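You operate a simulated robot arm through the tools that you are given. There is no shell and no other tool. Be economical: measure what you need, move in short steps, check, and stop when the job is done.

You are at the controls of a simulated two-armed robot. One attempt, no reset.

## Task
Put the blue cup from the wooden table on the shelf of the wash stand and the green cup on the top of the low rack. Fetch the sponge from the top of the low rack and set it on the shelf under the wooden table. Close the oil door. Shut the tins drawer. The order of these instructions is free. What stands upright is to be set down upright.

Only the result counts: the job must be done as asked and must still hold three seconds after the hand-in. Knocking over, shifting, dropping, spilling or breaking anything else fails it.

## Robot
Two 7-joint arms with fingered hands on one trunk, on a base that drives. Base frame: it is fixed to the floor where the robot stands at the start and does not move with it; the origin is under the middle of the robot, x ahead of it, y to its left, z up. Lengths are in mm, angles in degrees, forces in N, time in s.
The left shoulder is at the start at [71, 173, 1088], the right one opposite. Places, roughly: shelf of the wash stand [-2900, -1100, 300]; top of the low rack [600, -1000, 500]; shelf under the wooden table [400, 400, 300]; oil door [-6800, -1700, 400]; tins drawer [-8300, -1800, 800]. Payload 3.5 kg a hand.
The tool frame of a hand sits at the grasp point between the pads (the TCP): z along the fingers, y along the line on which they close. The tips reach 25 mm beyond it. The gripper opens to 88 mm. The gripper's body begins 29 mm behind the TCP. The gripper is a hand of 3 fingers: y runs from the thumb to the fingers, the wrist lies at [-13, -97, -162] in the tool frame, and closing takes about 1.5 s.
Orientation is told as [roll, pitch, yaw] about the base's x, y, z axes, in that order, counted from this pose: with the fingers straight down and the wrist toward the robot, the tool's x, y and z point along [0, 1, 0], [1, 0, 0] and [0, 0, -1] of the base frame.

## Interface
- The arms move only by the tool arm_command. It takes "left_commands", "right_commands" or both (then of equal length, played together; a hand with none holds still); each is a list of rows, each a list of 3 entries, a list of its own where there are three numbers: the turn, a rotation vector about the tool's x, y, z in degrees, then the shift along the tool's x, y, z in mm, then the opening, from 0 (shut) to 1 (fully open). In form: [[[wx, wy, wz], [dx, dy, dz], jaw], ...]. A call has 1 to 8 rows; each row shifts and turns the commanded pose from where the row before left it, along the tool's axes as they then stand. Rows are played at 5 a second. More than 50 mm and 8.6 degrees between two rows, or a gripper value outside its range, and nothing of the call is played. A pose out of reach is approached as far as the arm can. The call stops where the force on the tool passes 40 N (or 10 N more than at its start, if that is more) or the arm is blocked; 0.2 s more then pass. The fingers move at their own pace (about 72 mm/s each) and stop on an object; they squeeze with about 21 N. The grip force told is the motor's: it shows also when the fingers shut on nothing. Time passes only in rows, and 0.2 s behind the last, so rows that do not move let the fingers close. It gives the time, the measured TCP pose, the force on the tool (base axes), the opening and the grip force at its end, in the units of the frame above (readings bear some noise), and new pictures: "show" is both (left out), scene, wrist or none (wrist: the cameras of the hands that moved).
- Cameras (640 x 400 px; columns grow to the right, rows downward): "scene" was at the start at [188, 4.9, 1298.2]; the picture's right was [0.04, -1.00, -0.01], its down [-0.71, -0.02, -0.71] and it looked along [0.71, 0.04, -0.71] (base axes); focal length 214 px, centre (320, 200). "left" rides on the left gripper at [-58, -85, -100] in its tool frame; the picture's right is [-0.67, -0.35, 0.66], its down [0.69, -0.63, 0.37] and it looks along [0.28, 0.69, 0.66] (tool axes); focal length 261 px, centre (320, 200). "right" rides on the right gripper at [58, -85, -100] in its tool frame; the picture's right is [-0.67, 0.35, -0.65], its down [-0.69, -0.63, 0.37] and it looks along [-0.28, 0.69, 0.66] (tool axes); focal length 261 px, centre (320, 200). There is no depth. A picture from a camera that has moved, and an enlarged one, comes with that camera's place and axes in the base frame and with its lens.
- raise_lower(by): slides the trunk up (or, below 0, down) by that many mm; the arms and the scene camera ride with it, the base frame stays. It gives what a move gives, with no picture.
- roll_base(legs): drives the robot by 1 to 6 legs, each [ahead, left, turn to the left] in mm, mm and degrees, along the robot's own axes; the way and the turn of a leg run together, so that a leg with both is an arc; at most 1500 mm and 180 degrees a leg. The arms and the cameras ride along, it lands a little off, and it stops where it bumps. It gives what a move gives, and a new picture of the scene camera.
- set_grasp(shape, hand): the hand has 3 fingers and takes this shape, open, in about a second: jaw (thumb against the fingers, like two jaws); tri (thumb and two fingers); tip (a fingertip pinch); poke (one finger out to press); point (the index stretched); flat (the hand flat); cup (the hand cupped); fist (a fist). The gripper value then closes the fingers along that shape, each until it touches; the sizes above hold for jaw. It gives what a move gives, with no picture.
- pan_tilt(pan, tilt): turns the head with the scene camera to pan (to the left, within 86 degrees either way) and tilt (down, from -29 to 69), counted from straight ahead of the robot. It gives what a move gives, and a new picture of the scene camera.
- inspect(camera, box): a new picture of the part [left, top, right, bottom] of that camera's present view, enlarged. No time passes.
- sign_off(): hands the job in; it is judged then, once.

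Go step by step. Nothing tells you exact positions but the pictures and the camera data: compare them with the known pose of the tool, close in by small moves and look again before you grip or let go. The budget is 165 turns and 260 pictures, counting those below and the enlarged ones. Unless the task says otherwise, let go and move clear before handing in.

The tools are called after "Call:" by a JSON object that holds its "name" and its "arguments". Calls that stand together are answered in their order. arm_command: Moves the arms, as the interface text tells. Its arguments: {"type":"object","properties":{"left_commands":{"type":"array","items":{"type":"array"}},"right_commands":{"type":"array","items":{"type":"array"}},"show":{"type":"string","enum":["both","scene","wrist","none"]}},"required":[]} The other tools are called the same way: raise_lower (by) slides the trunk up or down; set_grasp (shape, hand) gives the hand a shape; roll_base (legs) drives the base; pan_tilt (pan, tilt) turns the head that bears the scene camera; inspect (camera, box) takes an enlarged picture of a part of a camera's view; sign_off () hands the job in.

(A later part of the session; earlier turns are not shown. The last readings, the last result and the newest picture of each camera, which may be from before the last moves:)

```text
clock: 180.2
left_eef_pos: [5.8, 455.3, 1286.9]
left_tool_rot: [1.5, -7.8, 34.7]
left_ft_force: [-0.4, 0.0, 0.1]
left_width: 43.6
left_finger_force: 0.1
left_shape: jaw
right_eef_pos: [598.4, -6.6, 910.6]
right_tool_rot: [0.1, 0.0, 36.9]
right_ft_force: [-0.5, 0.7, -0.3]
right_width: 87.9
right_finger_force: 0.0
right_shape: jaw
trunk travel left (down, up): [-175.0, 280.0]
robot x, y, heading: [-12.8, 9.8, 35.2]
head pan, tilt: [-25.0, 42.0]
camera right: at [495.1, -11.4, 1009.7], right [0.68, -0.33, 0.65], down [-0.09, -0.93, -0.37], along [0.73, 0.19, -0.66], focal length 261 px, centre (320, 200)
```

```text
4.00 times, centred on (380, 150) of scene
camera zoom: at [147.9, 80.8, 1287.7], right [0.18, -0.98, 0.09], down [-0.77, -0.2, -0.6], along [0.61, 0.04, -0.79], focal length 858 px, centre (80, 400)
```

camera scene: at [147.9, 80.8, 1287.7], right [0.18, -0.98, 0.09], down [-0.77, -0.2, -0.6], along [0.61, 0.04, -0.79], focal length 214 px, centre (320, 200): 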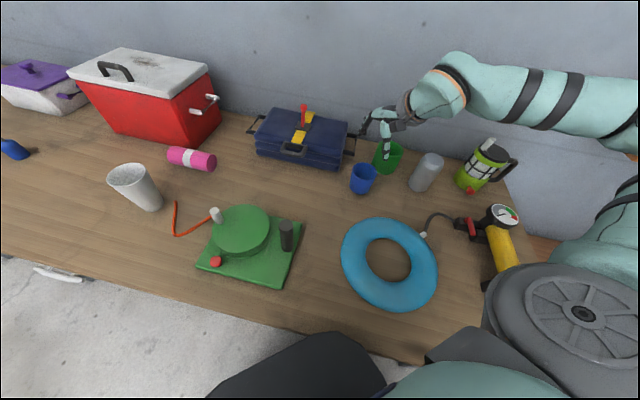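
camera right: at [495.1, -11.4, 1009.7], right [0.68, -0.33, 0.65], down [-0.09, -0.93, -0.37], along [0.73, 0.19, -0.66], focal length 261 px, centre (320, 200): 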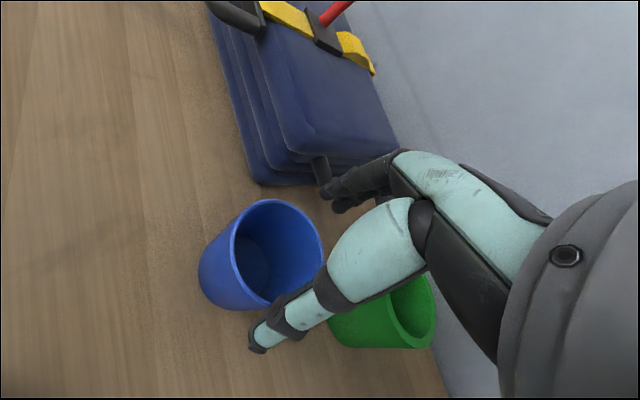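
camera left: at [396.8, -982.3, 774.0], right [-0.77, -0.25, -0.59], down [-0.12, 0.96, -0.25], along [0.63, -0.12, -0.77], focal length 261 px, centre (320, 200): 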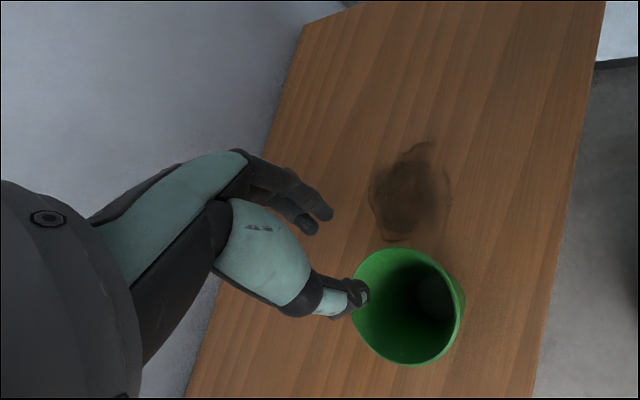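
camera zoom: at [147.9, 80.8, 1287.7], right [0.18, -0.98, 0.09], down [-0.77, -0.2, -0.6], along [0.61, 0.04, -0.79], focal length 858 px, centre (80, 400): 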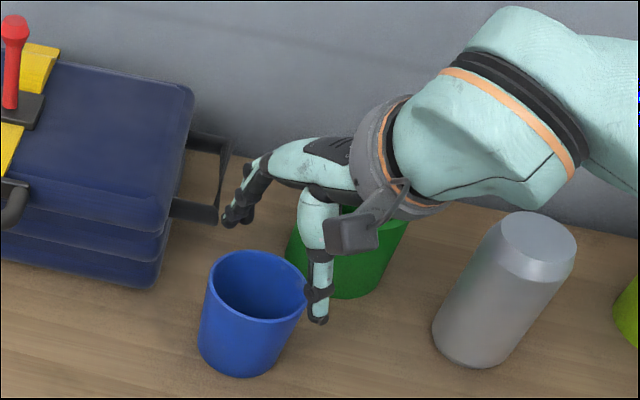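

Estimates agree: centre ≈ (598, 0), rim ≈ 870. I'll shift 6 mm and lower carefully so the fingers straddle the cup.

Call:
{"name": "arm_command", "arguments": {"right_commands": [[[0, 0, 0], [4.8, 3.6, 0], 1], [[0, 0, 0], [0, 0, 15], 1], [[0, 0, 0], [0, 0, 10], 1], [[0, 0, 0], [0, 0, 0], 1]], "show": "wrist"}}

Call:
{"name": "inspect", "arguments": {"camera": "scene", "box": [330, 100, 430, 200]}}

```text
clock: 181.2
left_eef_pos: [4.8, 454.3, 1287.0]
left_tool_rot: [1.5, -7.9, 34.9]
left_ft_force: [-0.3, -0.5, -0.3]
left_width: 43.7
left_finger_force: 0.1
left_shape: jaw
right_eef_pos: [596.5, 0.1, 887.6]
right_tool_rot: [0.0, 0.0, 36.9]
right_ft_force: [-0.3, 0.6, -0.7]
right_width: 87.8
right_finger_force: 0.0
right_shape: jaw
trunk travel left (down, up): [-175.0, 280.0]
robot x, y, heading: [-12.6, 11.9, 35.0]
head pan, tilt: [-25.0, 42.0]
camera right: at [493.1, -5.2, 986.8], right [0.68, -0.33, 0.65], down [-0.09, -0.93, -0.37], along [0.73, 0.19, -0.66], focal length 261 px, centre (320, 200)
```

right: 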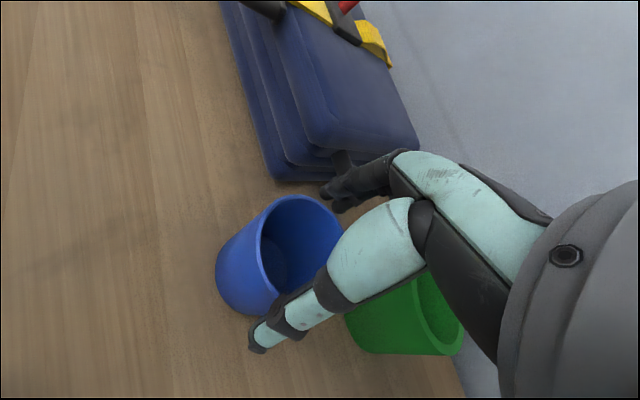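

```text
4.00 times, centred on (380, 150) of scene
camera zoom: at [147.3, 81.0, 1287.9], right [0.18, -0.98, 0.09], down [-0.77, -0.2, -0.6], along [0.61, 0.04, -0.79], focal length 858 px, centre (80, 400)
```

zoom: 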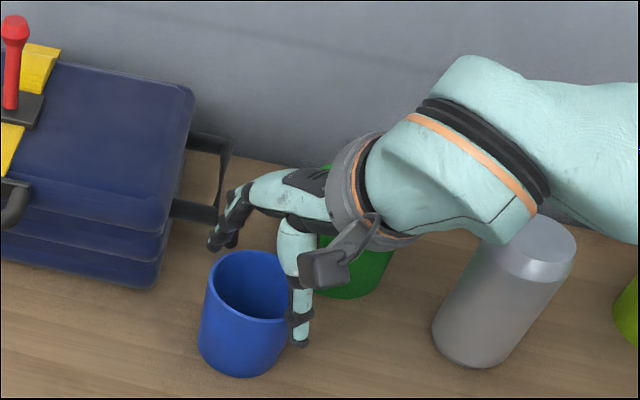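

The fingers straddle the cup well. I'll lower further to about z=856.

Call:
{"name": "arm_command", "arguments": {"right_commands": [[[0, 0, 0], [3, 0, 10], 1], [[0, 0, 0], [0, 0, 10], 1], [[0, 0, 0], [0, 0, 10], 1], [[0, 0, 0], [0, 0, 0], 1]], "show": "wrist"}}

Call:
{"name": "inspect", "arguments": {"camera": "scene", "box": [330, 100, 430, 200]}}

```text
clock: 182.2
left_eef_pos: [3.8, 455.2, 1288.0]
left_tool_rot: [1.4, -7.8, 34.7]
left_ft_force: [0.4, -0.4, -0.1]
left_width: 44.0
left_finger_force: 0.1
left_shape: jaw
right_eef_pos: [594.4, 2.2, 858.0]
right_tool_rot: [-0.1, -0.1, 37.0]
right_ft_force: [-0.3, 1.9, 5.1]
right_width: 88.1
right_finger_force: 0.1
right_shape: jaw
trunk travel left (down, up): [-175.0, 280.0]
robot x, y, heading: [-8.5, 8.4, 35.2]
head pan, tilt: [-25.0, 42.0]
camera right: at [491.1, -2.7, 956.6], right [0.68, -0.33, 0.66], down [-0.09, -0.93, -0.37], along [0.73, 0.19, -0.66], focal length 261 px, centre (320, 200)
```

right: 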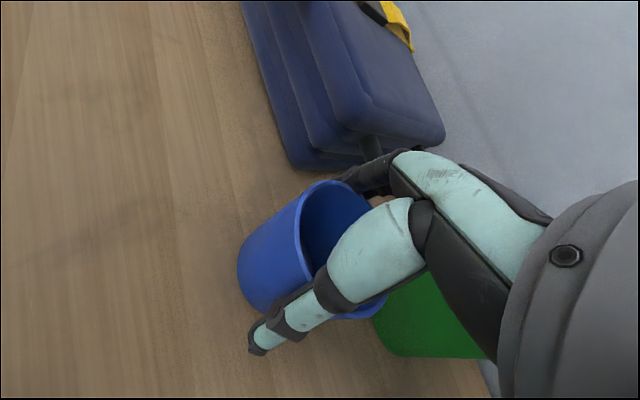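

```text
4.00 times, centred on (380, 150) of scene
camera zoom: at [146.5, 81.2, 1288.0], right [0.18, -0.98, 0.09], down [-0.77, -0.2, -0.6], along [0.61, 0.04, -0.79], focal length 858 px, centre (80, 400)
```

zoom: 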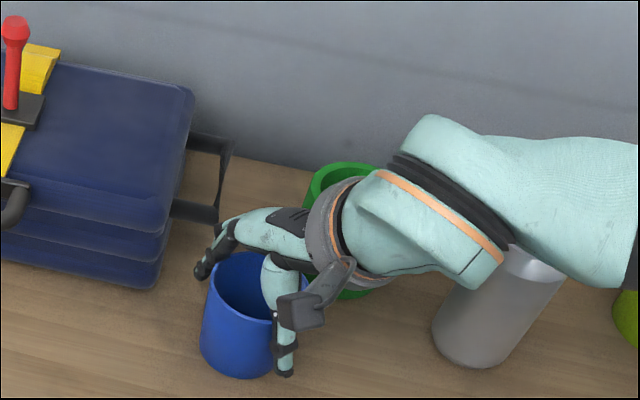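

A light contact shows (5 N), likely the palm near the rim. I'll back up 3 mm and close.

Call:
{"name": "arm_command", "arguments": {"right_commands": [[[0, 0, 0], [0, 0, -3], 1], [[0, 0, 0], [0, 0, 0], 0], [[0, 0, 0], [0, 0, 0], 0], [[0, 0, 0], [0, 0, 0], 0], [[0, 0, 0], [0, 0, 0], 0], [[0, 0, 0], [0, 0, 0], 0]], "show": "wrist"}}

Call:
{"name": "inspect", "arguments": {"camera": "scene", "box": [330, 100, 430, 200]}}

```text
clock: 183.7
left_eef_pos: [4.7, 455.3, 1286.5]
left_tool_rot: [1.5, -7.7, 34.9]
left_ft_force: [-0.7, -0.2, 0.1]
left_width: 43.8
left_finger_force: 0.1
left_shape: jaw
right_eef_pos: [594.4, 1.9, 860.4]
right_tool_rot: [0.0, -0.1, 36.9]
right_ft_force: [0.2, 0.4, -0.7]
right_width: 61.2
right_finger_force: 20.9
right_shape: jaw
trunk travel left (down, up): [-175.0, 280.0]
robot x, y, heading: [-13.5, 17.0, 35.4]
head pan, tilt: [-25.0, 42.0]
camera right: at [491.6, -2.5, 959.0], right [0.68, -0.33, 0.65], down [-0.09, -0.93, -0.37], along [0.73, 0.19, -0.66], focal length 261 px, centre (320, 200)
```

right: 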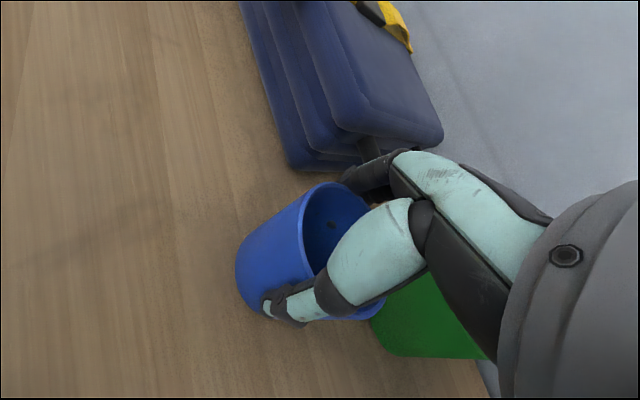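

```text
4.00 times, centred on (380, 150) of scene
camera zoom: at [147.3, 80.9, 1287.8], right [0.18, -0.98, 0.09], down [-0.77, -0.2, -0.6], along [0.61, 0.04, -0.79], focal length 858 px, centre (80, 400)
```

zoom: 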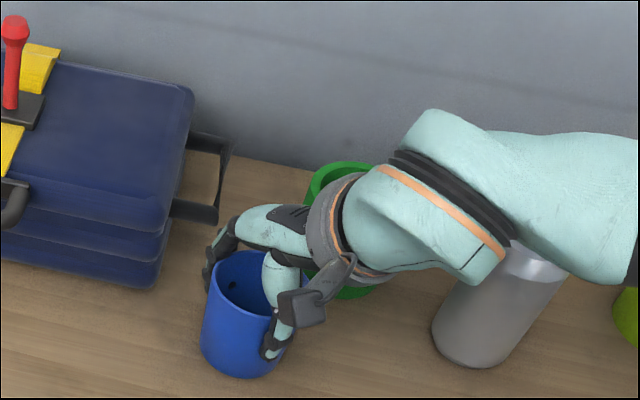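

Gripped at 61 mm. I'll lift straight up and check.

Call:
{"name": "arm_command", "arguments": {"right_commands": [[[0, 0, 0], [0, 0, -20], 0], [[0, 0, 0], [0, 0, -40], 0], [[0, 0, 0], [0, 0, -45], 0], [[0, 0, 0], [0, 0, -45], 0]], "show": "both"}}

```text
clock: 184.7
left_eef_pos: [4.6, 454.7, 1287.5]
left_tool_rot: [1.4, -7.8, 34.8]
left_ft_force: [-0.5, 0.5, -1.0]
left_width: 43.8
left_finger_force: 0.1
left_shape: jaw
right_eef_pos: [596.4, 3.6, 1010.7]
right_tool_rot: [0.0, 0.0, 37.0]
right_ft_force: [0.9, -0.9, -0.9]
right_width: 60.9
right_finger_force: 20.8
right_shape: jaw
trunk travel left (down, up): [-175.0, 280.0]
robot x, y, heading: [-15.2, 11.4, 35.0]
head pan, tilt: [-25.0, 42.0]
camera scene: at [146.8, 81.1, 1287.9], right [0.18, -0.98, 0.09], down [-0.77, -0.2, -0.6], along [0.61, 0.04, -0.79], focal length 214 px, centre (320, 200)
camera right: at [493.3, -0.9, 1110.1], right [0.68, -0.33, 0.65], down [-0.09, -0.93, -0.37], along [0.73, 0.19, -0.66], focal length 261 px, centre (320, 200)
```

scene: 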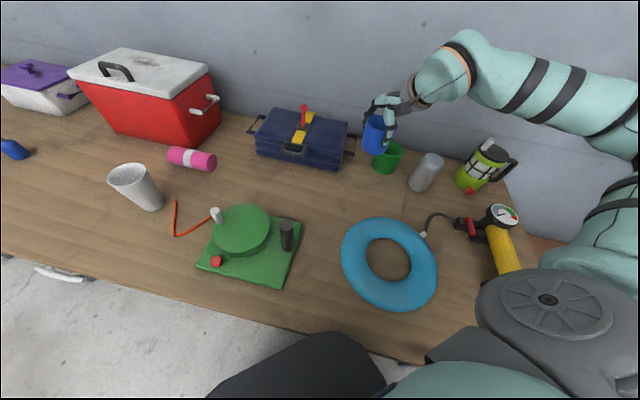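
right: 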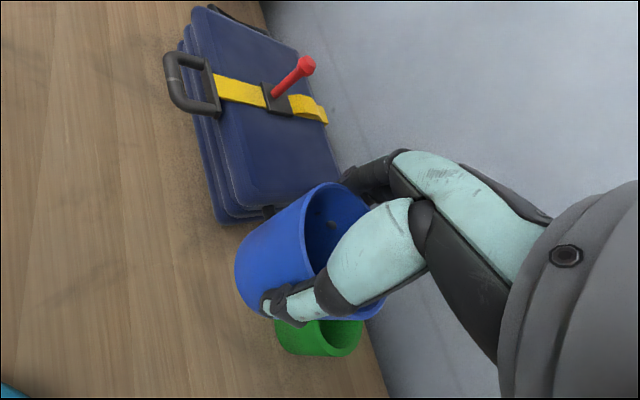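

The cup is held upright. I'll back away from the table into the room and turn around to look for the wash stand.

Call:
{"name": "roll_base", "arguments": {"legs": [[-490, 340, 0], [0, 0, 145]]}}

Call:
{"name": "pan_tilt", "arguments": {"pan": 0, "tilt": 20}}

```text
clock: 194.0
left_eef_pos: [-874.8, -356.1, 1287.5]
left_tool_rot: [1.5, -7.8, -179.4]
left_ft_force: [-0.1, 0.8, -0.5]
left_width: 43.8
left_finger_force: 0.0
left_shape: jaw
right_eef_pos: [-1111.4, 350.0, 1009.4]
right_tool_rot: [0.1, 0.0, -177.3]
right_ft_force: [0.1, 0.0, -0.1]
right_width: 60.0
right_finger_force: 20.5
right_shape: jaw
trunk travel left (down, up): [-175.0, 280.0]
robot x, y, heading: [-612.1, -2.4, -179.1]
head pan, tilt: [-25.0, 42.0]
camera scene: at [-779.2, 34.2, 1287.8], right [0.4, 0.91, 0.09], down [0.75, -0.27, -0.6], along [-0.53, 0.31, -0.79], focal length 214 px, centre (320, 200)
```

scene: 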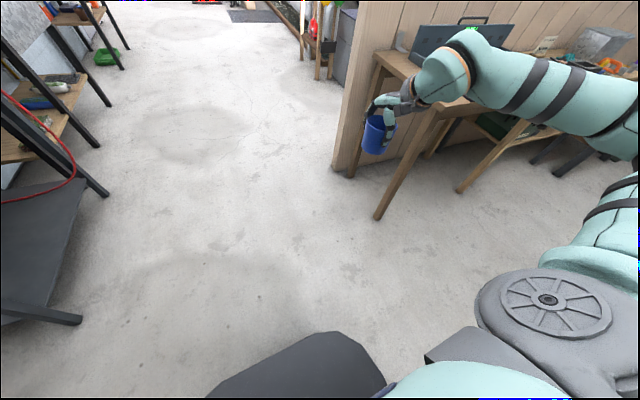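

```text
clock: 194.9
left_eef_pos: [-875.0, -355.6, 1287.4]
left_tool_rot: [1.5, -7.8, -179.5]
left_ft_force: [0.9, 0.0, -0.1]
left_width: 43.9
left_finger_force: 0.0
left_shape: jaw
right_eef_pos: [-1112.3, 349.6, 1010.2]
right_tool_rot: [0.0, -0.1, -177.3]
right_ft_force: [0.3, -0.1, -0.5]
right_width: 60.2
right_finger_force: 21.4
right_shape: jaw
trunk travel left (down, up): [-175.0, 280.0]
robot x, y, heading: [-609.0, 0.7, -179.2]
head pan, tilt: [0.0, 20.0]
camera scene: at [-802.7, -1.5, 1317.8], right [-0.02, 1.0, 0.0], down [0.53, 0.01, -0.85], along [-0.85, -0.01, -0.53], focal length 214 px, centre (320, 200)
```

scene: 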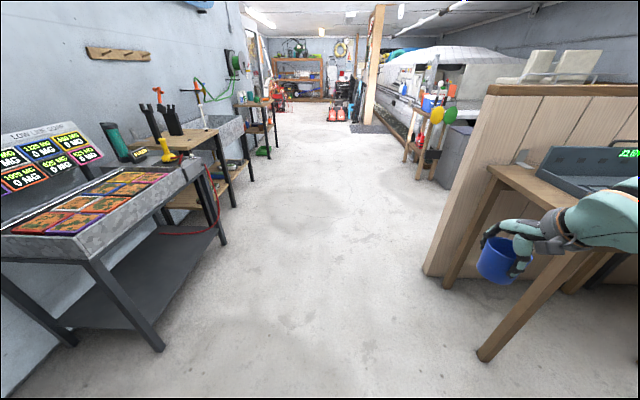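

A long garage: the wash stand (grey basin) is on the left at about x≈-2900, beyond a game table and a workbench. I'll drive down the aisle.

Call:
{"name": "roll_base", "arguments": {"legs": [[900, 60, -1], [850, 0, 0]]}}

Call:
{"name": "pan_tilt", "arguments": {"pan": 50, "tilt": 25}}

```text
clock: 203.8
left_eef_pos: [-2652.0, -415.4, 1286.4]
left_tool_rot: [1.5, -7.7, 179.2]
left_ft_force: [0.2, 0.0, 0.1]
left_width: 43.7
left_finger_force: 0.0
left_shape: jaw
right_eef_pos: [-2871.5, 295.3, 1009.6]
right_tool_rot: [0.1, 0.0, -178.7]
right_ft_force: [0.9, -0.2, -1.2]
right_width: 60.1
right_finger_force: 20.8
right_shape: jaw
trunk travel left (down, up): [-175.0, 280.0]
robot x, y, heading: [-2380.4, -64.2, 179.5]
head pan, tilt: [0.0, 20.0]
camera scene: at [-2571.7, -63.5, 1317.9], right [0.01, 1.0, 0.0], down [0.53, 0.0, -0.85], along [-0.85, 0.01, -0.53], focal length 214 px, centre (320, 200)
```

scene: 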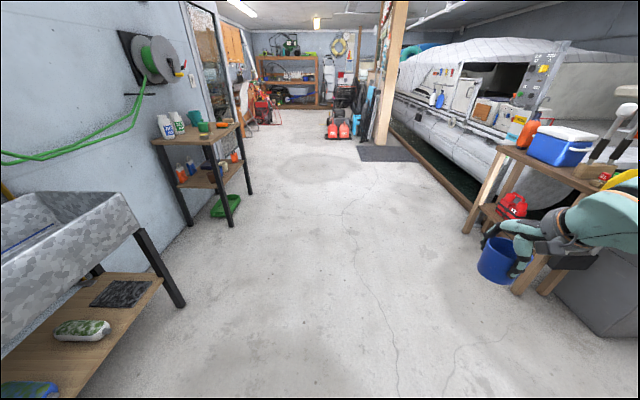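

```text
clock: 205.0
left_eef_pos: [-2653.2, -415.5, 1287.3]
left_tool_rot: [1.5, -7.8, 179.1]
left_ft_force: [0.7, 0.0, 0.9]
left_width: 44.0
left_finger_force: 0.0
left_shape: jaw
right_eef_pos: [-2872.9, 296.0, 1010.5]
right_tool_rot: [0.1, 0.0, -178.7]
right_ft_force: [-0.8, 0.1, -0.6]
right_width: 60.3
right_finger_force: 21.0
right_shape: jaw
trunk travel left (down, up): [-175.0, 280.0]
robot x, y, heading: [-2377.6, -67.1, 179.2]
head pan, tilt: [50.0, 25.0]
camera scene: at [-2537.7, -134.3, 1316.9], right [-0.74, 0.65, -0.16], down [0.45, 0.32, -0.83], along [-0.49, -0.69, -0.53], focal length 214 px, centre (320, 200)
```

scene: 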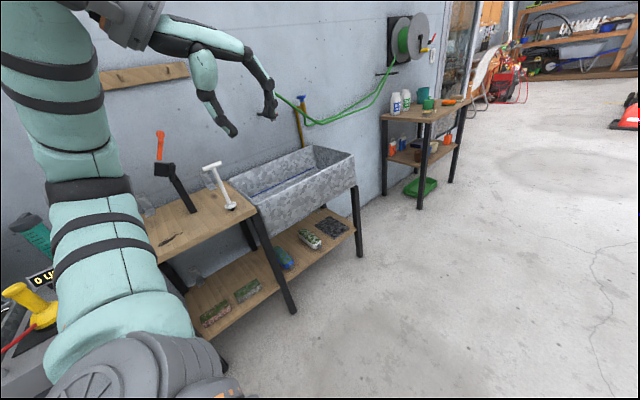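

I see the wash stand: basin with a wooden shelf underneath holding a few items. I'll turn to face it.

Call:
{"name": "roll_base", "arguments": {"legs": [[0, 0, 91]]}}

Call:
{"name": "pan_tilt", "arguments": {"pan": -20, "tilt": 30}}

```text
clock: 209.3
left_eef_pos: [-2022.7, -332.5, 1287.3]
left_tool_rot: [1.5, -7.8, -89.4]
left_ft_force: [0.0, 0.0, -1.0]
left_width: 43.8
left_finger_force: 0.1
left_shape: jaw
right_eef_pos: [-2729.3, -567.6, 1009.0]
right_tool_rot: [0.2, 0.1, -87.2]
right_ft_force: [-0.8, -0.1, 0.6]
right_width: 59.7
right_finger_force: 20.9
right_shape: jaw
trunk travel left (down, up): [-175.0, 280.0]
robot x, y, heading: [-2377.1, -63.3, -89.1]
head pan, tilt: [50.0, 25.0]
camera scene: at [-2304.2, -223.9, 1316.9], right [-0.63, -0.76, -0.16], down [-0.33, 0.45, -0.83], along [0.7, -0.47, -0.53], focal length 214 px, centre (320, 200)
```

scene: 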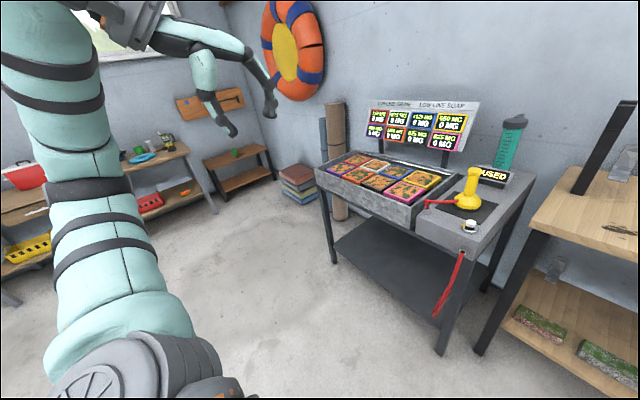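

```text
clock: 210.7
left_eef_pos: [-2022.8, -331.4, 1288.1]
left_tool_rot: [1.5, -7.8, -89.5]
left_ft_force: [-0.8, 0.1, 0.2]
left_width: 44.0
left_finger_force: 0.0
left_shape: jaw
right_eef_pos: [-2728.8, -567.5, 1009.9]
right_tool_rot: [0.1, 0.0, -87.3]
right_ft_force: [0.0, 0.7, -0.2]
right_width: 60.0
right_finger_force: 20.9
right_shape: jaw
trunk travel left (down, up): [-175.0, 280.0]
robot x, y, heading: [-2378.3, -68.5, -89.1]
head pan, tilt: [-20.0, 30.0]
camera scene: at [-2405.3, -249.1, 1303.8], right [-0.94, 0.32, 0.07], down [0.16, 0.64, -0.75], along [-0.28, -0.7, -0.66], focal length 214 px, centre (320, 200)
```

scene: 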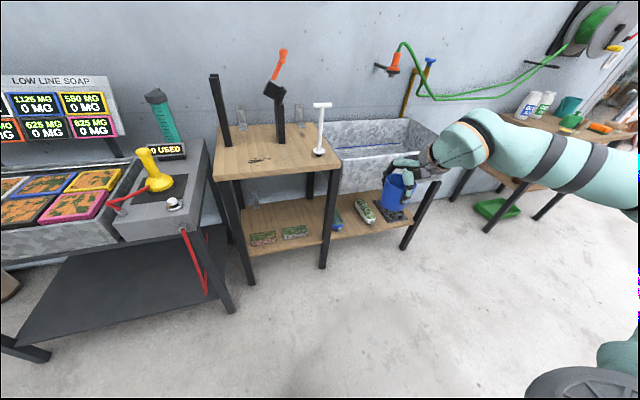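

The shelf under the basin has a free spot near (-2950, -1010) between the blue and white-green items. I'll lower the trunk here in free space first and test reaching low with the cup upright.

Call:
{"name": "raise_lower", "arguments": {"by": -170}}

Call:
{"name": "arm_command", "arguments": {"right_commands": [[[-6, 0, 0], [-15, 0, 0], 0], [[-6, 0, 0], [-15, 0, 0], 0], [[0, 0, 0], [-15, 0, 30], 0], [[0, 0, 0], [0, 0, 40], 0], [[0, 0, 0], [0, 0, 40], 0], [[0, 0, 0], [0, 0, 40], 0]], "show": "none"}}

```text
clock: 212.6
left_eef_pos: [-2020.7, -468.2, 997.7]
left_tool_rot: [1.3, 10.5, -89.5]
left_ft_force: [0.1, 0.1, 0.7]
left_width: 43.8
left_finger_force: 0.1
left_shape: jaw
right_eef_pos: [-2728.4, -606.2, 666.1]
right_tool_rot: [0.7, 18.3, -87.2]
right_ft_force: [-0.4, 0.9, -0.8]
right_width: 59.6
right_finger_force: 20.5
right_shape: jaw
trunk travel left (down, up): [-5.0, 450.0]
robot x, y, heading: [-2375.6, -63.2, -89.0]
head pan, tilt: [-20.0, 30.0]
```

```text
clock: 214.0
left_eef_pos: [-2021.6, -470.5, 997.6]
left_tool_rot: [1.4, 10.7, -89.5]
left_ft_force: [-0.9, -0.2, -0.6]
left_width: 43.6
left_finger_force: 0.0
left_shape: jaw
right_eef_pos: [-2772.9, -593.3, 513.3]
right_tool_rot: [0.5, 6.4, -87.4]
right_ft_force: [-0.3, -0.5, -0.1]
right_width: 58.9
right_finger_force: 21.3
right_shape: jaw
trunk travel left (down, up): [-5.0, 450.0]
robot x, y, heading: [-2376.7, -61.7, -89.2]
head pan, tilt: [-20.0, 30.0]
```

Good so far. I'll continue down with the tilt reducing.

Call:
{"name": "arm_command", "arguments": {"right_commands": [[[0, 0, 0], [0, 4, 39.8], 0], [[0, 0, 0], [0, 4, 39.8], 0], [[0, 0, 0], [0, 4, 39.8], 0], [[-2.1, -0.2, 0], [0, 0, 0], 0], [[-2.1, -0.2, 0], [0, 0, 0], 0], [[-2.1, -0.1, 0], [0, 0, 0], 0]], "show": "none"}}

```text
clock: 215.4
left_eef_pos: [-2019.9, -470.4, 997.7]
left_tool_rot: [1.3, 10.6, -89.4]
left_ft_force: [0.4, -0.2, 0.7]
left_width: 43.8
left_finger_force: 0.1
left_shape: jaw
right_eef_pos: [-2770.5, -591.0, 396.3]
right_tool_rot: [0.1, 0.0, -87.4]
right_ft_force: [-0.8, -0.1, -0.8]
right_width: 58.9
right_finger_force: 20.7
right_shape: jaw
trunk travel left (down, up): [-5.0, 450.0]
robot x, y, heading: [-2380.5, -67.5, -89.1]
head pan, tilt: [-20.0, 30.0]
```

Upright at z=396 is reachable. I'll raise 35 mm and drive toward the shelf in stages.

Call:
{"name": "arm_command", "arguments": {"right_commands": [[[0, 0, 0], [0, 0, -35], 0], [[0, 0, 0], [0, 0, 0], 0]], "show": "none"}}

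Call:
{"name": "roll_base", "arguments": {"legs": [[0, -180, 0], [220, 0, 0]]}}

Call:
{"name": "inspect", "arguments": {"camera": "right", "box": [0, 0, 640, 400]}}

```text
clock: 216.0
left_eef_pos: [-2020.5, -471.0, 997.9]
left_tool_rot: [1.4, 10.6, -89.4]
left_ft_force: [0.6, 0.1, -0.3]
left_width: 43.9
left_finger_force: 0.1
left_shape: jaw
right_eef_pos: [-2770.7, -591.3, 428.4]
right_tool_rot: [0.1, 0.1, -87.4]
right_ft_force: [0.7, 0.4, -0.1]
right_width: 58.9
right_finger_force: 21.2
right_shape: jaw
trunk travel left (down, up): [-5.0, 450.0]
robot x, y, heading: [-2379.3, -65.5, -89.2]
head pan, tilt: [-20.0, 30.0]
```

```text
clock: 218.8
left_eef_pos: [-2198.1, -691.6, 997.0]
left_tool_rot: [1.2, 10.6, -89.6]
left_ft_force: [0.9, 0.0, -0.6]
left_width: 43.7
left_finger_force: 0.0
left_shape: jaw
right_eef_pos: [-2947.9, -811.2, 428.4]
right_tool_rot: [0.0, 0.1, -87.5]
right_ft_force: [0.3, 0.3, -1.5]
right_width: 59.1
right_finger_force: 20.7
right_shape: jaw
trunk travel left (down, up): [-5.0, 450.0]
robot x, y, heading: [-2555.3, -286.3, -89.4]
head pan, tilt: [-20.0, 30.0]
camera scene: at [-2579.9, -618.6, 1040.6], right [-0.94, 0.28, 0.17], down [0.16, 0.84, -0.51], along [-0.29, -0.46, -0.84], focal length 214 px, centre (320, 200)
```

scene: 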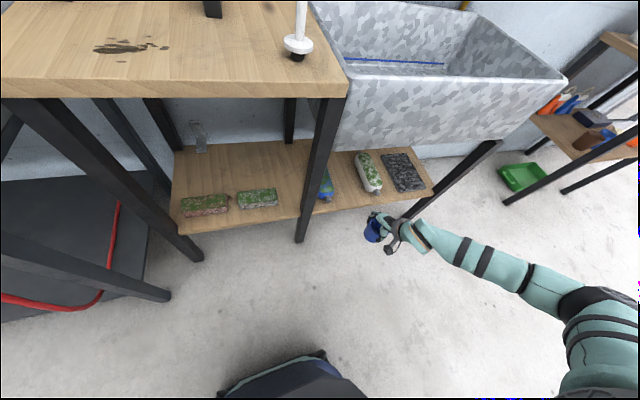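

```text
1.00 times, centred on (320, 200) of right
camera zoom: at [-2894.3, -724.0, 527.4], right [-0.66, -0.38, 0.65], down [-0.71, 0.6, -0.37], along [-0.25, -0.7, -0.66], focal length 261 px, centre (320, 200)
```

zoom: 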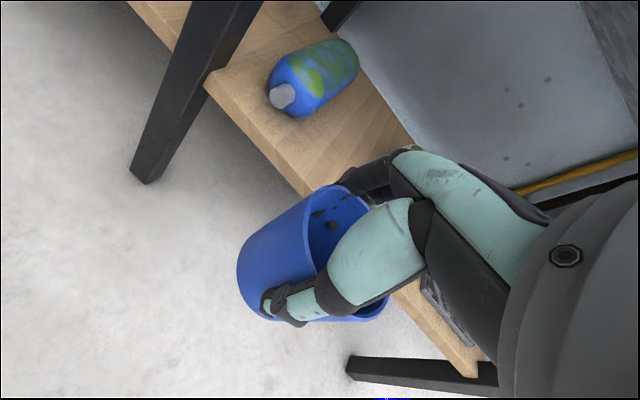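

Clear view: the gap between the blue bottle and the white-green item is around x=-2975. I'll drive in toward (-2975, -1030).

Call:
{"name": "roll_base", "arguments": {"legs": [[120, -27, 0], [95, 0, 0]]}}

Call:
{"name": "inspect", "arguments": {"camera": "right", "box": [0, 0, 640, 400]}}

```text
clock: 220.8
left_eef_pos: [-2221.6, -908.3, 997.6]
left_tool_rot: [1.3, 10.6, -89.6]
left_ft_force: [-0.7, 0.2, -0.2]
left_width: 43.9
left_finger_force: 0.0
left_shape: jaw
right_eef_pos: [-2971.3, -1027.1, 426.9]
right_tool_rot: [0.2, 0.1, -87.6]
right_ft_force: [0.5, 0.2, -0.8]
right_width: 58.9
right_finger_force: 20.8
right_shape: jaw
trunk travel left (down, up): [-5.0, 450.0]
robot x, y, heading: [-2578.8, -504.1, -89.4]
head pan, tilt: [-20.0, 30.0]
camera scene: at [-2604.0, -835.4, 1040.5], right [-0.94, 0.28, 0.17], down [0.16, 0.84, -0.51], along [-0.29, -0.45, -0.84], focal length 214 px, centre (320, 200)
```

scene: 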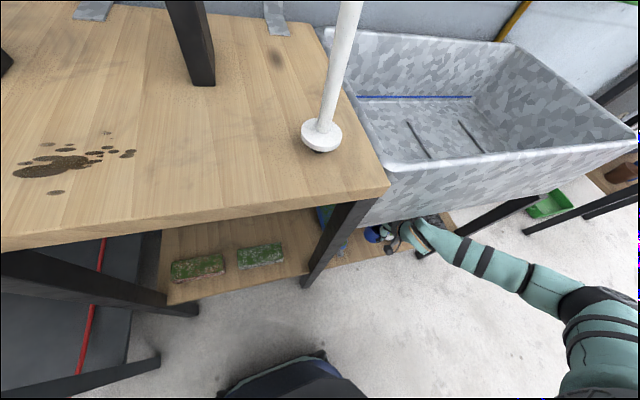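

```text
1.00 times, centred on (320, 200) of right
camera zoom: at [-2918.5, -940.3, 527.4], right [-0.66, -0.38, 0.65], down [-0.71, 0.6, -0.37], along [-0.25, -0.7, -0.66], focal length 261 px, centre (320, 200)
```

zoom: 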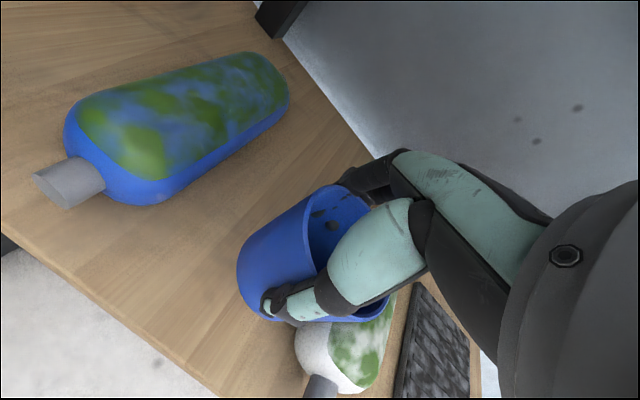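

The cup is well centred between the two bottles. I'll lower in small steps until contact.

Call:
{"name": "arm_command", "arguments": {"right_commands": [[[0, 0, 0], [0, 0, 20], 0], [[0, 0, 0], [0, 0, 10], 0], [[0, 0, 0], [0, 0, 5], 0], [[0, 0, 0], [0, 0, 5], 0], [[0, 0, 0], [0, 0, 0], 0]], "show": "wrist"}}

```text
clock: 222.0
left_eef_pos: [-2221.5, -908.3, 998.7]
left_tool_rot: [1.4, 10.6, -89.7]
left_ft_force: [0.0, -0.2, 0.5]
left_width: 43.9
left_finger_force: 0.1
left_shape: jaw
right_eef_pos: [-2971.8, -1026.9, 389.6]
right_tool_rot: [0.1, 0.0, -87.6]
right_ft_force: [-0.3, -0.9, -0.2]
right_width: 58.7
right_finger_force: 21.3
right_shape: jaw
trunk travel left (down, up): [-5.0, 450.0]
robot x, y, heading: [-2579.2, -504.9, -89.2]
head pan, tilt: [-20.0, 30.0]
camera right: at [-2918.6, -940.0, 487.9], right [-0.66, -0.38, 0.65], down [-0.71, 0.6, -0.37], along [-0.25, -0.7, -0.66], focal length 261 px, centre (320, 200)
```

right: 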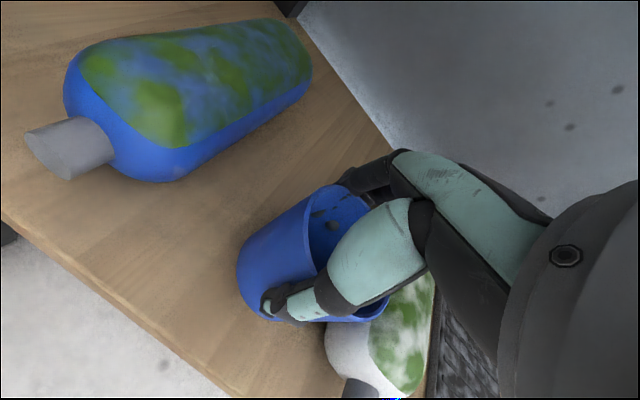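

Clearance to the white bottle is ~35 mm. I'll continue down slowly.

Call:
{"name": "arm_command", "arguments": {"right_commands": [[[0, 0, 0], [0, 0, 4], 0], [[0, 0, 0], [0, 0, 4], 0], [[0, 0, 0], [0, 0, 4], 0], [[0, 0, 0], [0, 0, 0], 0]], "show": "none"}}

Call:
{"name": "arm_command", "arguments": {"right_commands": [[[0, 0, 0], [0, 0, 4], 0], [[0, 0, 0], [0, 0, 4], 0], [[0, 0, 0], [0, 0, 0], 0]], "show": "wrist"}}

```text
clock: 223.0
left_eef_pos: [-2223.0, -906.9, 997.4]
left_tool_rot: [1.5, 10.7, -89.7]
left_ft_force: [-0.8, -0.3, -0.8]
left_width: 44.0
left_finger_force: 0.1
left_shape: jaw
right_eef_pos: [-2971.7, -1026.3, 376.4]
right_tool_rot: [0.1, 0.2, -87.6]
right_ft_force: [0.8, -0.2, -0.9]
right_width: 58.9
right_finger_force: 21.4
right_shape: jaw
trunk travel left (down, up): [-5.0, 450.0]
robot x, y, heading: [-2575.7, -502.3, -89.4]
head pan, tilt: [-20.0, 30.0]
```

```text
clock: 223.8
left_eef_pos: [-2222.3, -908.8, 997.0]
left_tool_rot: [1.3, 10.7, -89.6]
left_ft_force: [-0.2, 0.5, -0.3]
left_width: 44.0
left_finger_force: 0.2
left_shape: jaw
right_eef_pos: [-2972.3, -1026.7, 368.5]
right_tool_rot: [0.2, 0.1, -87.6]
right_ft_force: [-0.7, -0.5, -0.4]
right_width: 59.0
right_finger_force: 20.8
right_shape: jaw
trunk travel left (down, up): [-5.0, 450.0]
robot x, y, heading: [-2575.6, -502.7, -89.5]
head pan, tilt: [-20.0, 30.0]
camera right: at [-2918.5, -939.9, 467.5], right [-0.66, -0.38, 0.65], down [-0.71, 0.6, -0.37], along [-0.25, -0.7, -0.66], focal length 261 px, centre (320, 200)
```

right: 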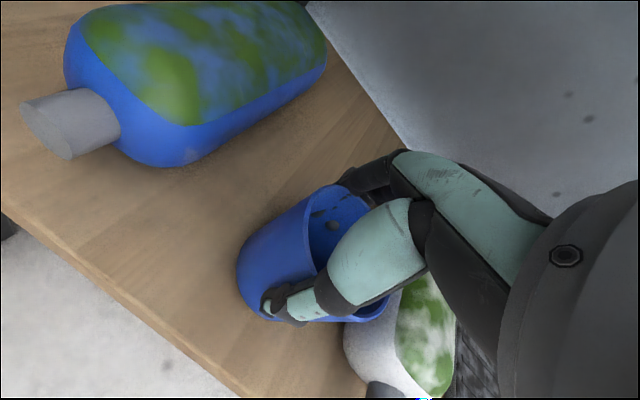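

Not yet in contact. I'll continue in 3 mm steps.

Call:
{"name": "arm_command", "arguments": {"right_commands": [[[0, 0, 0], [0, 0, 3], 0], [[0, 0, 0], [0, 0, 3], 0], [[0, 0, 0], [0, 0, 0], 0]], "show": "none"}}

Call:
{"name": "arm_command", "arguments": {"right_commands": [[[0, 0, 0], [0, 0, 3], 0], [[0, 0, 0], [0, 0, 3], 0], [[0, 0, 0], [0, 0, 0], 0]], "show": "none"}}

Call:
{"name": "inspect", "arguments": {"camera": "scene", "box": [330, 180, 470, 280]}}

```text
clock: 224.6
left_eef_pos: [-2220.5, -906.8, 997.4]
left_tool_rot: [1.3, 10.5, -89.7]
left_ft_force: [0.1, -0.3, -0.7]
left_width: 43.8
left_finger_force: 0.1
left_shape: jaw
right_eef_pos: [-2971.6, -1026.6, 363.5]
right_tool_rot: [0.1, 0.0, -87.7]
right_ft_force: [1.8, 0.7, 8.5]
right_width: 58.6
right_finger_force: 21.2
right_shape: jaw
trunk travel left (down, up): [-5.0, 450.0]
robot x, y, heading: [-2578.5, -506.2, -89.4]
head pan, tilt: [-20.0, 30.0]
```

```text
clock: 225.4
left_eef_pos: [-2219.9, -905.9, 1000.1]
left_tool_rot: [1.2, 10.3, -89.7]
left_ft_force: [0.0, 0.5, -0.3]
left_width: 44.1
left_finger_force: 0.2
left_shape: jaw
right_eef_pos: [-2971.3, -1026.0, 359.8]
right_tool_rot: [0.1, -0.2, -87.7]
right_ft_force: [5.3, 6.0, 28.1]
right_width: 56.5
right_finger_force: 20.6
right_shape: jaw
trunk travel left (down, up): [-5.0, 450.0]
robot x, y, heading: [-2578.8, -504.2, -89.2]
head pan, tilt: [-20.0, 30.0]
```

```text
4.00 times, centred on (400, 230) of scene
camera zoom: at [-2601.6, -830.9, 1042.5], right [-0.94, 0.28, 0.17], down [0.16, 0.84, -0.52], along [-0.29, -0.46, -0.84], focal length 858 px, centre (0, 80)
```

zoom: 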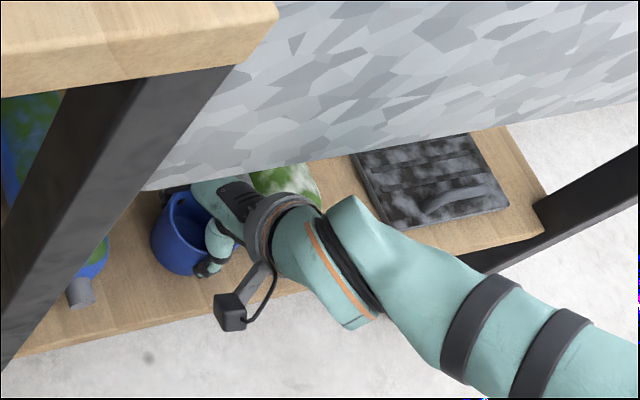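

The cup stands on the shelf. I'll relax the push, open, and lift off.

Call:
{"name": "arm_command", "arguments": {"right_commands": [[[0, 0, 0], [0, 0, -4], 0], [[0, 0, 0], [0, 0, 0], 1], [[0, 0, 0], [0, 0, 0], 1], [[0, 0, 0], [0, 0, 0], 1], [[0, 0, 0], [0, 0, 0], 1]], "show": "wrist"}}

Call:
{"name": "arm_command", "arguments": {"right_commands": [[[0, 0, 0], [0, 0, -20], 1], [[0, 0, 0], [0, 0, -25], 1], [[0, 0, 0], [0, 0, -25], 1]], "show": "wrist"}}

```text
clock: 226.6
left_eef_pos: [-2221.4, -907.7, 997.4]
left_tool_rot: [1.3, 10.8, -89.7]
left_ft_force: [0.3, 0.0, -0.1]
left_width: 44.1
left_finger_force: 0.0
left_shape: jaw
right_eef_pos: [-2972.3, -1025.6, 359.1]
right_tool_rot: [0.2, 0.1, -87.5]
right_ft_force: [-0.4, 0.8, 0.3]
right_width: 87.8
right_finger_force: 0.1
right_shape: jaw
trunk travel left (down, up): [-5.0, 450.0]
robot x, y, heading: [-2581.3, -499.9, -89.3]
head pan, tilt: [-20.0, 30.0]
camera right: at [-2919.1, -939.1, 460.0], right [-0.66, -0.38, 0.65], down [-0.71, 0.6, -0.37], along [-0.26, -0.7, -0.66], focal length 261 px, centre (320, 200)
```

right: 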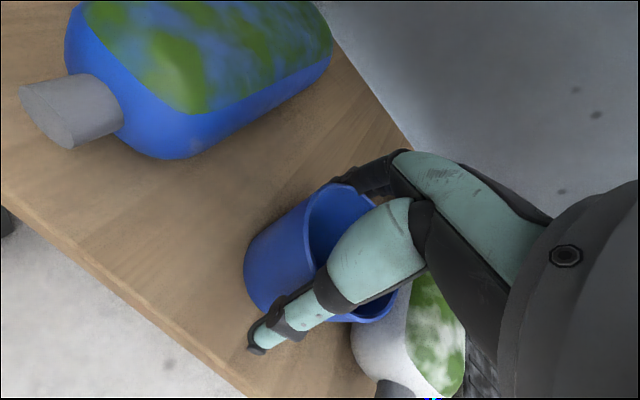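

```text
clock: 227.4
left_eef_pos: [-2221.4, -907.2, 997.6]
left_tool_rot: [1.2, 10.6, -89.7]
left_ft_force: [-0.1, -0.3, -0.6]
left_width: 43.8
left_finger_force: 0.1
left_shape: jaw
right_eef_pos: [-2971.4, -1026.1, 430.7]
right_tool_rot: [0.1, 0.1, -87.6]
right_ft_force: [1.0, -0.2, -0.3]
right_width: 88.1
right_finger_force: 0.2
right_shape: jaw
trunk travel left (down, up): [-5.0, 450.0]
robot x, y, heading: [-2575.5, -502.8, -89.5]
head pan, tilt: [-20.0, 30.0]
camera right: at [-2918.5, -939.4, 530.5], right [-0.66, -0.38, 0.65], down [-0.71, 0.6, -0.37], along [-0.25, -0.7, -0.66], focal length 261 px, centre (320, 200)
```

right: 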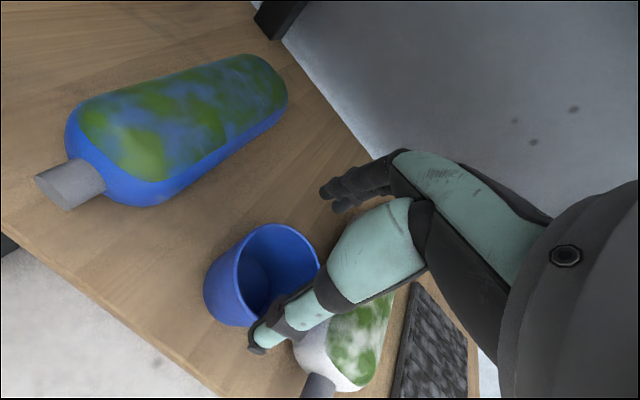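

The blue cup stands on the wash stand's shelf. I'll back out, raise the trunk, and turn toward the far end.

Call:
{"name": "roll_base", "arguments": {"legs": [[-430, 0, 0]]}}

Call:
{"name": "raise_lower", "arguments": {"by": 170}}

Call:
{"name": "roll_base", "arguments": {"legs": [[0, 0, -90]]}}

Call:
{"name": "pan_tilt", "arguments": {"pan": 10, "tilt": 15}}

```text
clock: 230.0
left_eef_pos: [-2226.7, -483.4, 998.5]
left_tool_rot: [1.3, 10.5, -89.8]
left_ft_force: [0.2, 0.7, -0.1]
left_width: 43.8
left_finger_force: 0.2
left_shape: jaw
right_eef_pos: [-2978.2, -601.0, 430.4]
right_tool_rot: [0.2, 0.0, -87.6]
right_ft_force: [0.0, 0.2, -0.3]
right_width: 87.7
right_finger_force: 0.1
right_shape: jaw
trunk travel left (down, up): [-5.0, 450.0]
robot x, y, heading: [-2582.8, -76.4, -89.2]
head pan, tilt: [-20.0, 30.0]
camera scene: at [-2609.3, -409.8, 1041.1], right [-0.94, 0.29, 0.17], down [0.16, 0.84, -0.51], along [-0.29, -0.46, -0.84], focal length 214 px, centre (320, 200)
```

scene: 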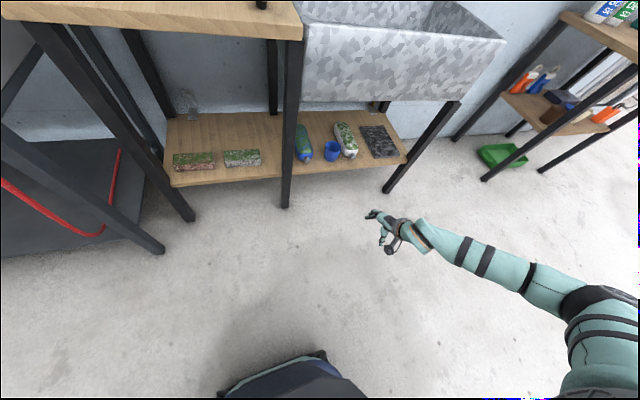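

```text
clock: 231.9
left_eef_pos: [-2227.3, -346.5, 1288.4]
left_tool_rot: [1.4, -7.8, -89.6]
left_ft_force: [-0.2, -0.5, -0.3]
left_width: 43.8
left_finger_force: 0.1
left_shape: jaw
right_eef_pos: [-2978.1, -636.9, 783.2]
right_tool_rot: [-0.5, -18.2, -87.7]
right_ft_force: [0.2, 0.1, 0.0]
right_width: 87.9
right_finger_force: 0.1
right_shape: jaw
trunk travel left (down, up): [-175.0, 280.0]
robot x, y, heading: [-2583.3, -77.9, -89.2]
head pan, tilt: [-20.0, 30.0]
```

```text
clock: 236.1
left_eef_pos: [-2847.7, -436.4, 1288.2]
left_tool_rot: [1.5, -7.8, -179.2]
left_ft_force: [-0.7, 0.6, 0.2]
left_width: 43.8
left_finger_force: 0.0
left_shape: jaw
right_eef_pos: [-3143.7, 309.4, 783.7]
right_tool_rot: [-0.5, -18.2, -177.2]
right_ft_force: [0.6, -0.3, 0.1]
right_width: 87.8
right_finger_force: 0.0
right_shape: jaw
trunk travel left (down, up): [-175.0, 280.0]
robot x, y, heading: [-2582.0, -78.9, -179.3]
head pan, tilt: [-20.0, 30.0]
camera scene: at [-2765.9, -50.7, 1303.9], right [0.32, 0.95, 0.07], down [0.64, -0.16, -0.75], along [-0.7, 0.28, -0.66], focal length 214 px, centre (320, 200)
```

scene: 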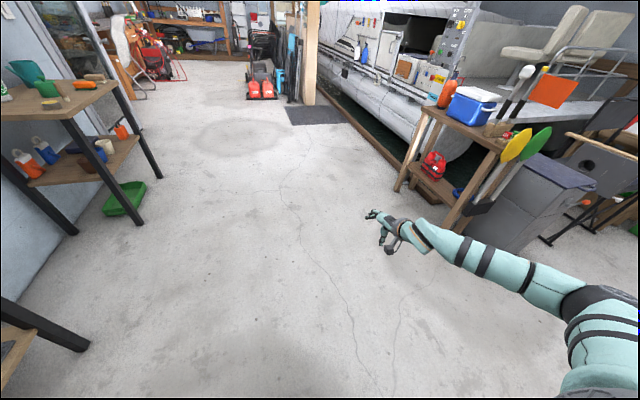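

```text
clock: 237.1
left_eef_pos: [-2848.7, -436.3, 1287.4]
left_tool_rot: [1.4, -7.8, -179.3]
left_ft_force: [0.0, 0.8, 0.7]
left_width: 43.9
left_finger_force: 0.0
left_shape: jaw
right_eef_pos: [-3146.0, 309.5, 783.2]
right_tool_rot: [-0.5, -18.3, -177.2]
right_ft_force: [-0.1, -0.4, -0.8]
right_width: 87.8
right_finger_force: 0.2
right_shape: jaw
trunk travel left (down, up): [-175.0, 280.0]
robot x, y, heading: [-2585.8, -79.2, -179.0]
head pan, tilt: [10.0, 15.0]
camera scene: at [-2776.8, -98.0, 1326.1], right [-0.19, 0.98, -0.04], down [0.45, 0.05, -0.89], along [-0.87, -0.18, -0.45], focal length 214 px, centre (320, 200)
```

scene: 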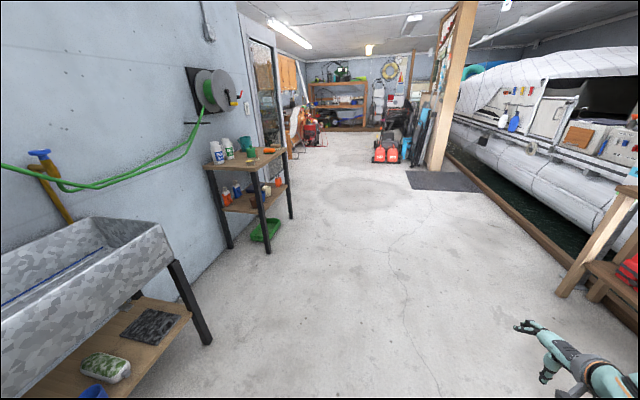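

The blue cup stands well on the shelf. Next is the far end: oil door near (-6800, -1700) and drawer near (-8300, -1800). I'll drive down the aisle.

Call:
{"name": "roll_base", "arguments": {"legs": [[1450, 0, -1], [1250, 0, 0]]}}

Call:
{"name": "pan_tilt", "arguments": {"pan": 35, "tilt": 15}}

```text
clock: 250.1
left_eef_pos: [-5528.2, -490.1, 1287.4]
left_tool_rot: [1.5, -7.8, -179.1]
left_ft_force: [-0.1, -0.2, 0.3]
left_width: 43.4
left_finger_force: 0.1
left_shape: jaw
right_eef_pos: [-5827.3, 255.0, 783.8]
right_tool_rot: [-0.5, -18.4, -177.1]
right_ft_force: [0.5, 0.5, 0.3]
right_width: 87.8
right_finger_force: 0.0
right_shape: jaw
trunk travel left (down, up): [-175.0, 280.0]
robot x, y, heading: [-5266.4, -131.4, -178.5]
head pan, tilt: [10.0, 15.0]
camera scene: at [-5457.7, -152.9, 1326.1], right [-0.19, 0.98, -0.04], down [0.45, 0.05, -0.89], along [-0.87, -0.19, -0.45], focal length 214 px, centre (320, 200)
```

scene: 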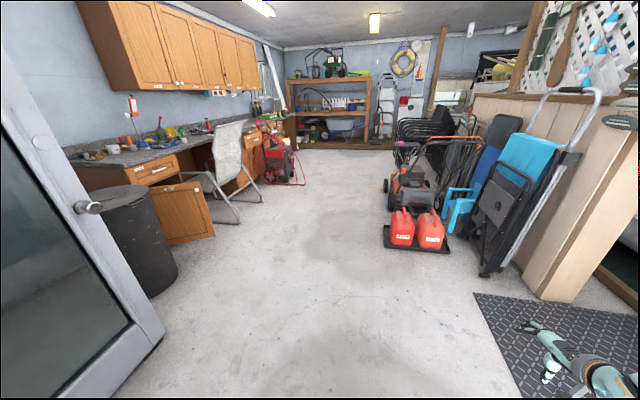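

```text
clock: 251.0
left_eef_pos: [-5528.7, -489.7, 1287.2]
left_tool_rot: [1.5, -7.8, -179.1]
left_ft_force: [0.1, 0.0, -0.4]
left_width: 43.8
left_finger_force: 0.1
left_shape: jaw
right_eef_pos: [-5826.1, 255.3, 783.9]
right_tool_rot: [-0.4, -18.2, -177.0]
right_ft_force: [0.8, 0.4, -0.7]
right_width: 87.8
right_finger_force: 0.1
right_shape: jaw
trunk travel left (down, up): [-175.0, 280.0]
robot x, y, heading: [-5264.6, -134.3, -178.9]
head pan, tilt: [35.0, 15.0]
camera scene: at [-5441.7, -189.8, 1329.3], right [-0.58, 0.81, -0.12], down [0.4, 0.16, -0.9], along [-0.71, -0.57, -0.42], focal length 214 px, centre (320, 200)
```

scene: 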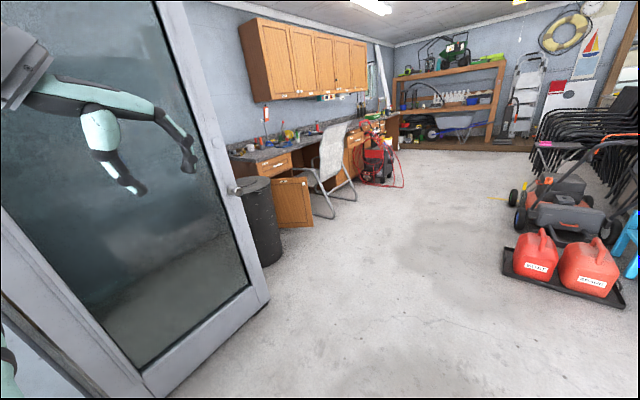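

I see the workbench along the left wall with an open cabinet door and drawers with labels, and a chair and a bin. I'll zoom in.

Call:
{"name": "inspect", "arguments": {"camera": "scene", "box": [220, 110, 420, 240]}}

Call:
{"name": "roll_base", "arguments": {"legs": [[900, 0, 0]]}}

Call:
{"name": "pan_tilt", "arguments": {"pan": 55, "tilt": 25}}

```text
3.08 times, centred on (320, 175) of scene
camera zoom: at [-5441.7, -189.8, 1329.3], right [-0.58, 0.81, -0.12], down [0.4, 0.16, -0.9], along [-0.71, -0.57, -0.42], focal length 660 px, centre (320, 277)
```

zoom: 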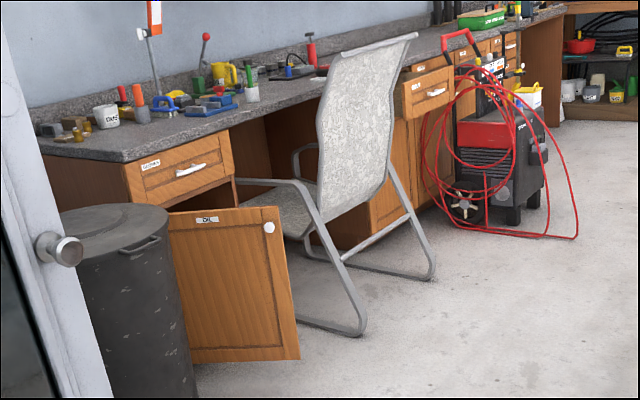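

```text
clock: 255.7
left_eef_pos: [-6426.5, -514.8, 1288.2]
left_tool_rot: [1.5, -7.8, -178.7]
left_ft_force: [0.3, -0.4, -1.3]
left_width: 43.5
left_finger_force: 0.1
left_shape: jaw
right_eef_pos: [-6730.2, 227.5, 783.2]
right_tool_rot: [-0.5, -18.2, -176.6]
right_ft_force: [0.4, 0.7, 0.3]
right_width: 87.9
right_finger_force: 0.0
right_shape: jaw
trunk travel left (down, up): [-175.0, 280.0]
robot x, y, heading: [-6164.9, -159.1, -178.3]
head pan, tilt: [35.0, 15.0]
camera scene: at [-6342.0, -213.5, 1329.3], right [-0.58, 0.8, -0.12], down [0.4, 0.16, -0.9], along [-0.71, -0.57, -0.42], focal length 214 px, centre (320, 200)
```

scene: 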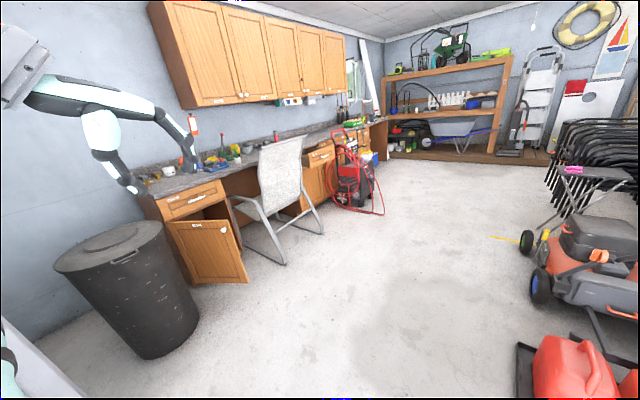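

```text
clock: 256.6
left_eef_pos: [-6426.0, -515.3, 1286.9]
left_tool_rot: [1.5, -7.8, -178.7]
left_ft_force: [0.6, 0.3, -0.2]
left_width: 43.7
left_finger_force: 0.1
left_shape: jaw
right_eef_pos: [-6729.5, 228.7, 784.0]
right_tool_rot: [-0.4, -18.3, -176.5]
right_ft_force: [-0.6, 0.1, -0.2]
right_width: 87.9
right_finger_force: 0.1
right_shape: jaw
trunk travel left (down, up): [-175.0, 280.0]
robot x, y, heading: [-6170.8, -153.6, -178.3]
head pan, tilt: [55.0, 25.0]
camera scene: at [-6314.9, -234.5, 1318.3], right [-0.82, 0.55, -0.17], down [0.41, 0.36, -0.84], along [-0.4, -0.75, -0.52], focal length 214 px, centre (320, 200)
```

scene: 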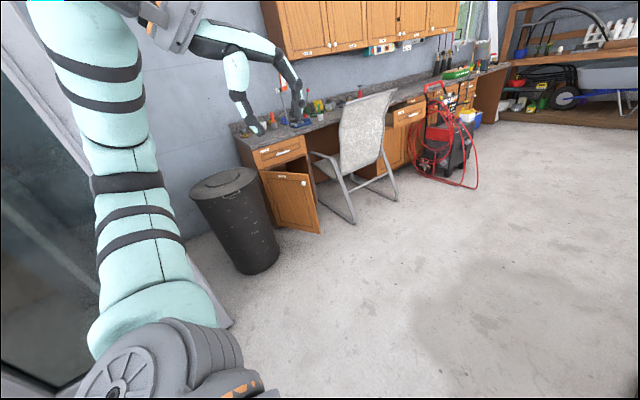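

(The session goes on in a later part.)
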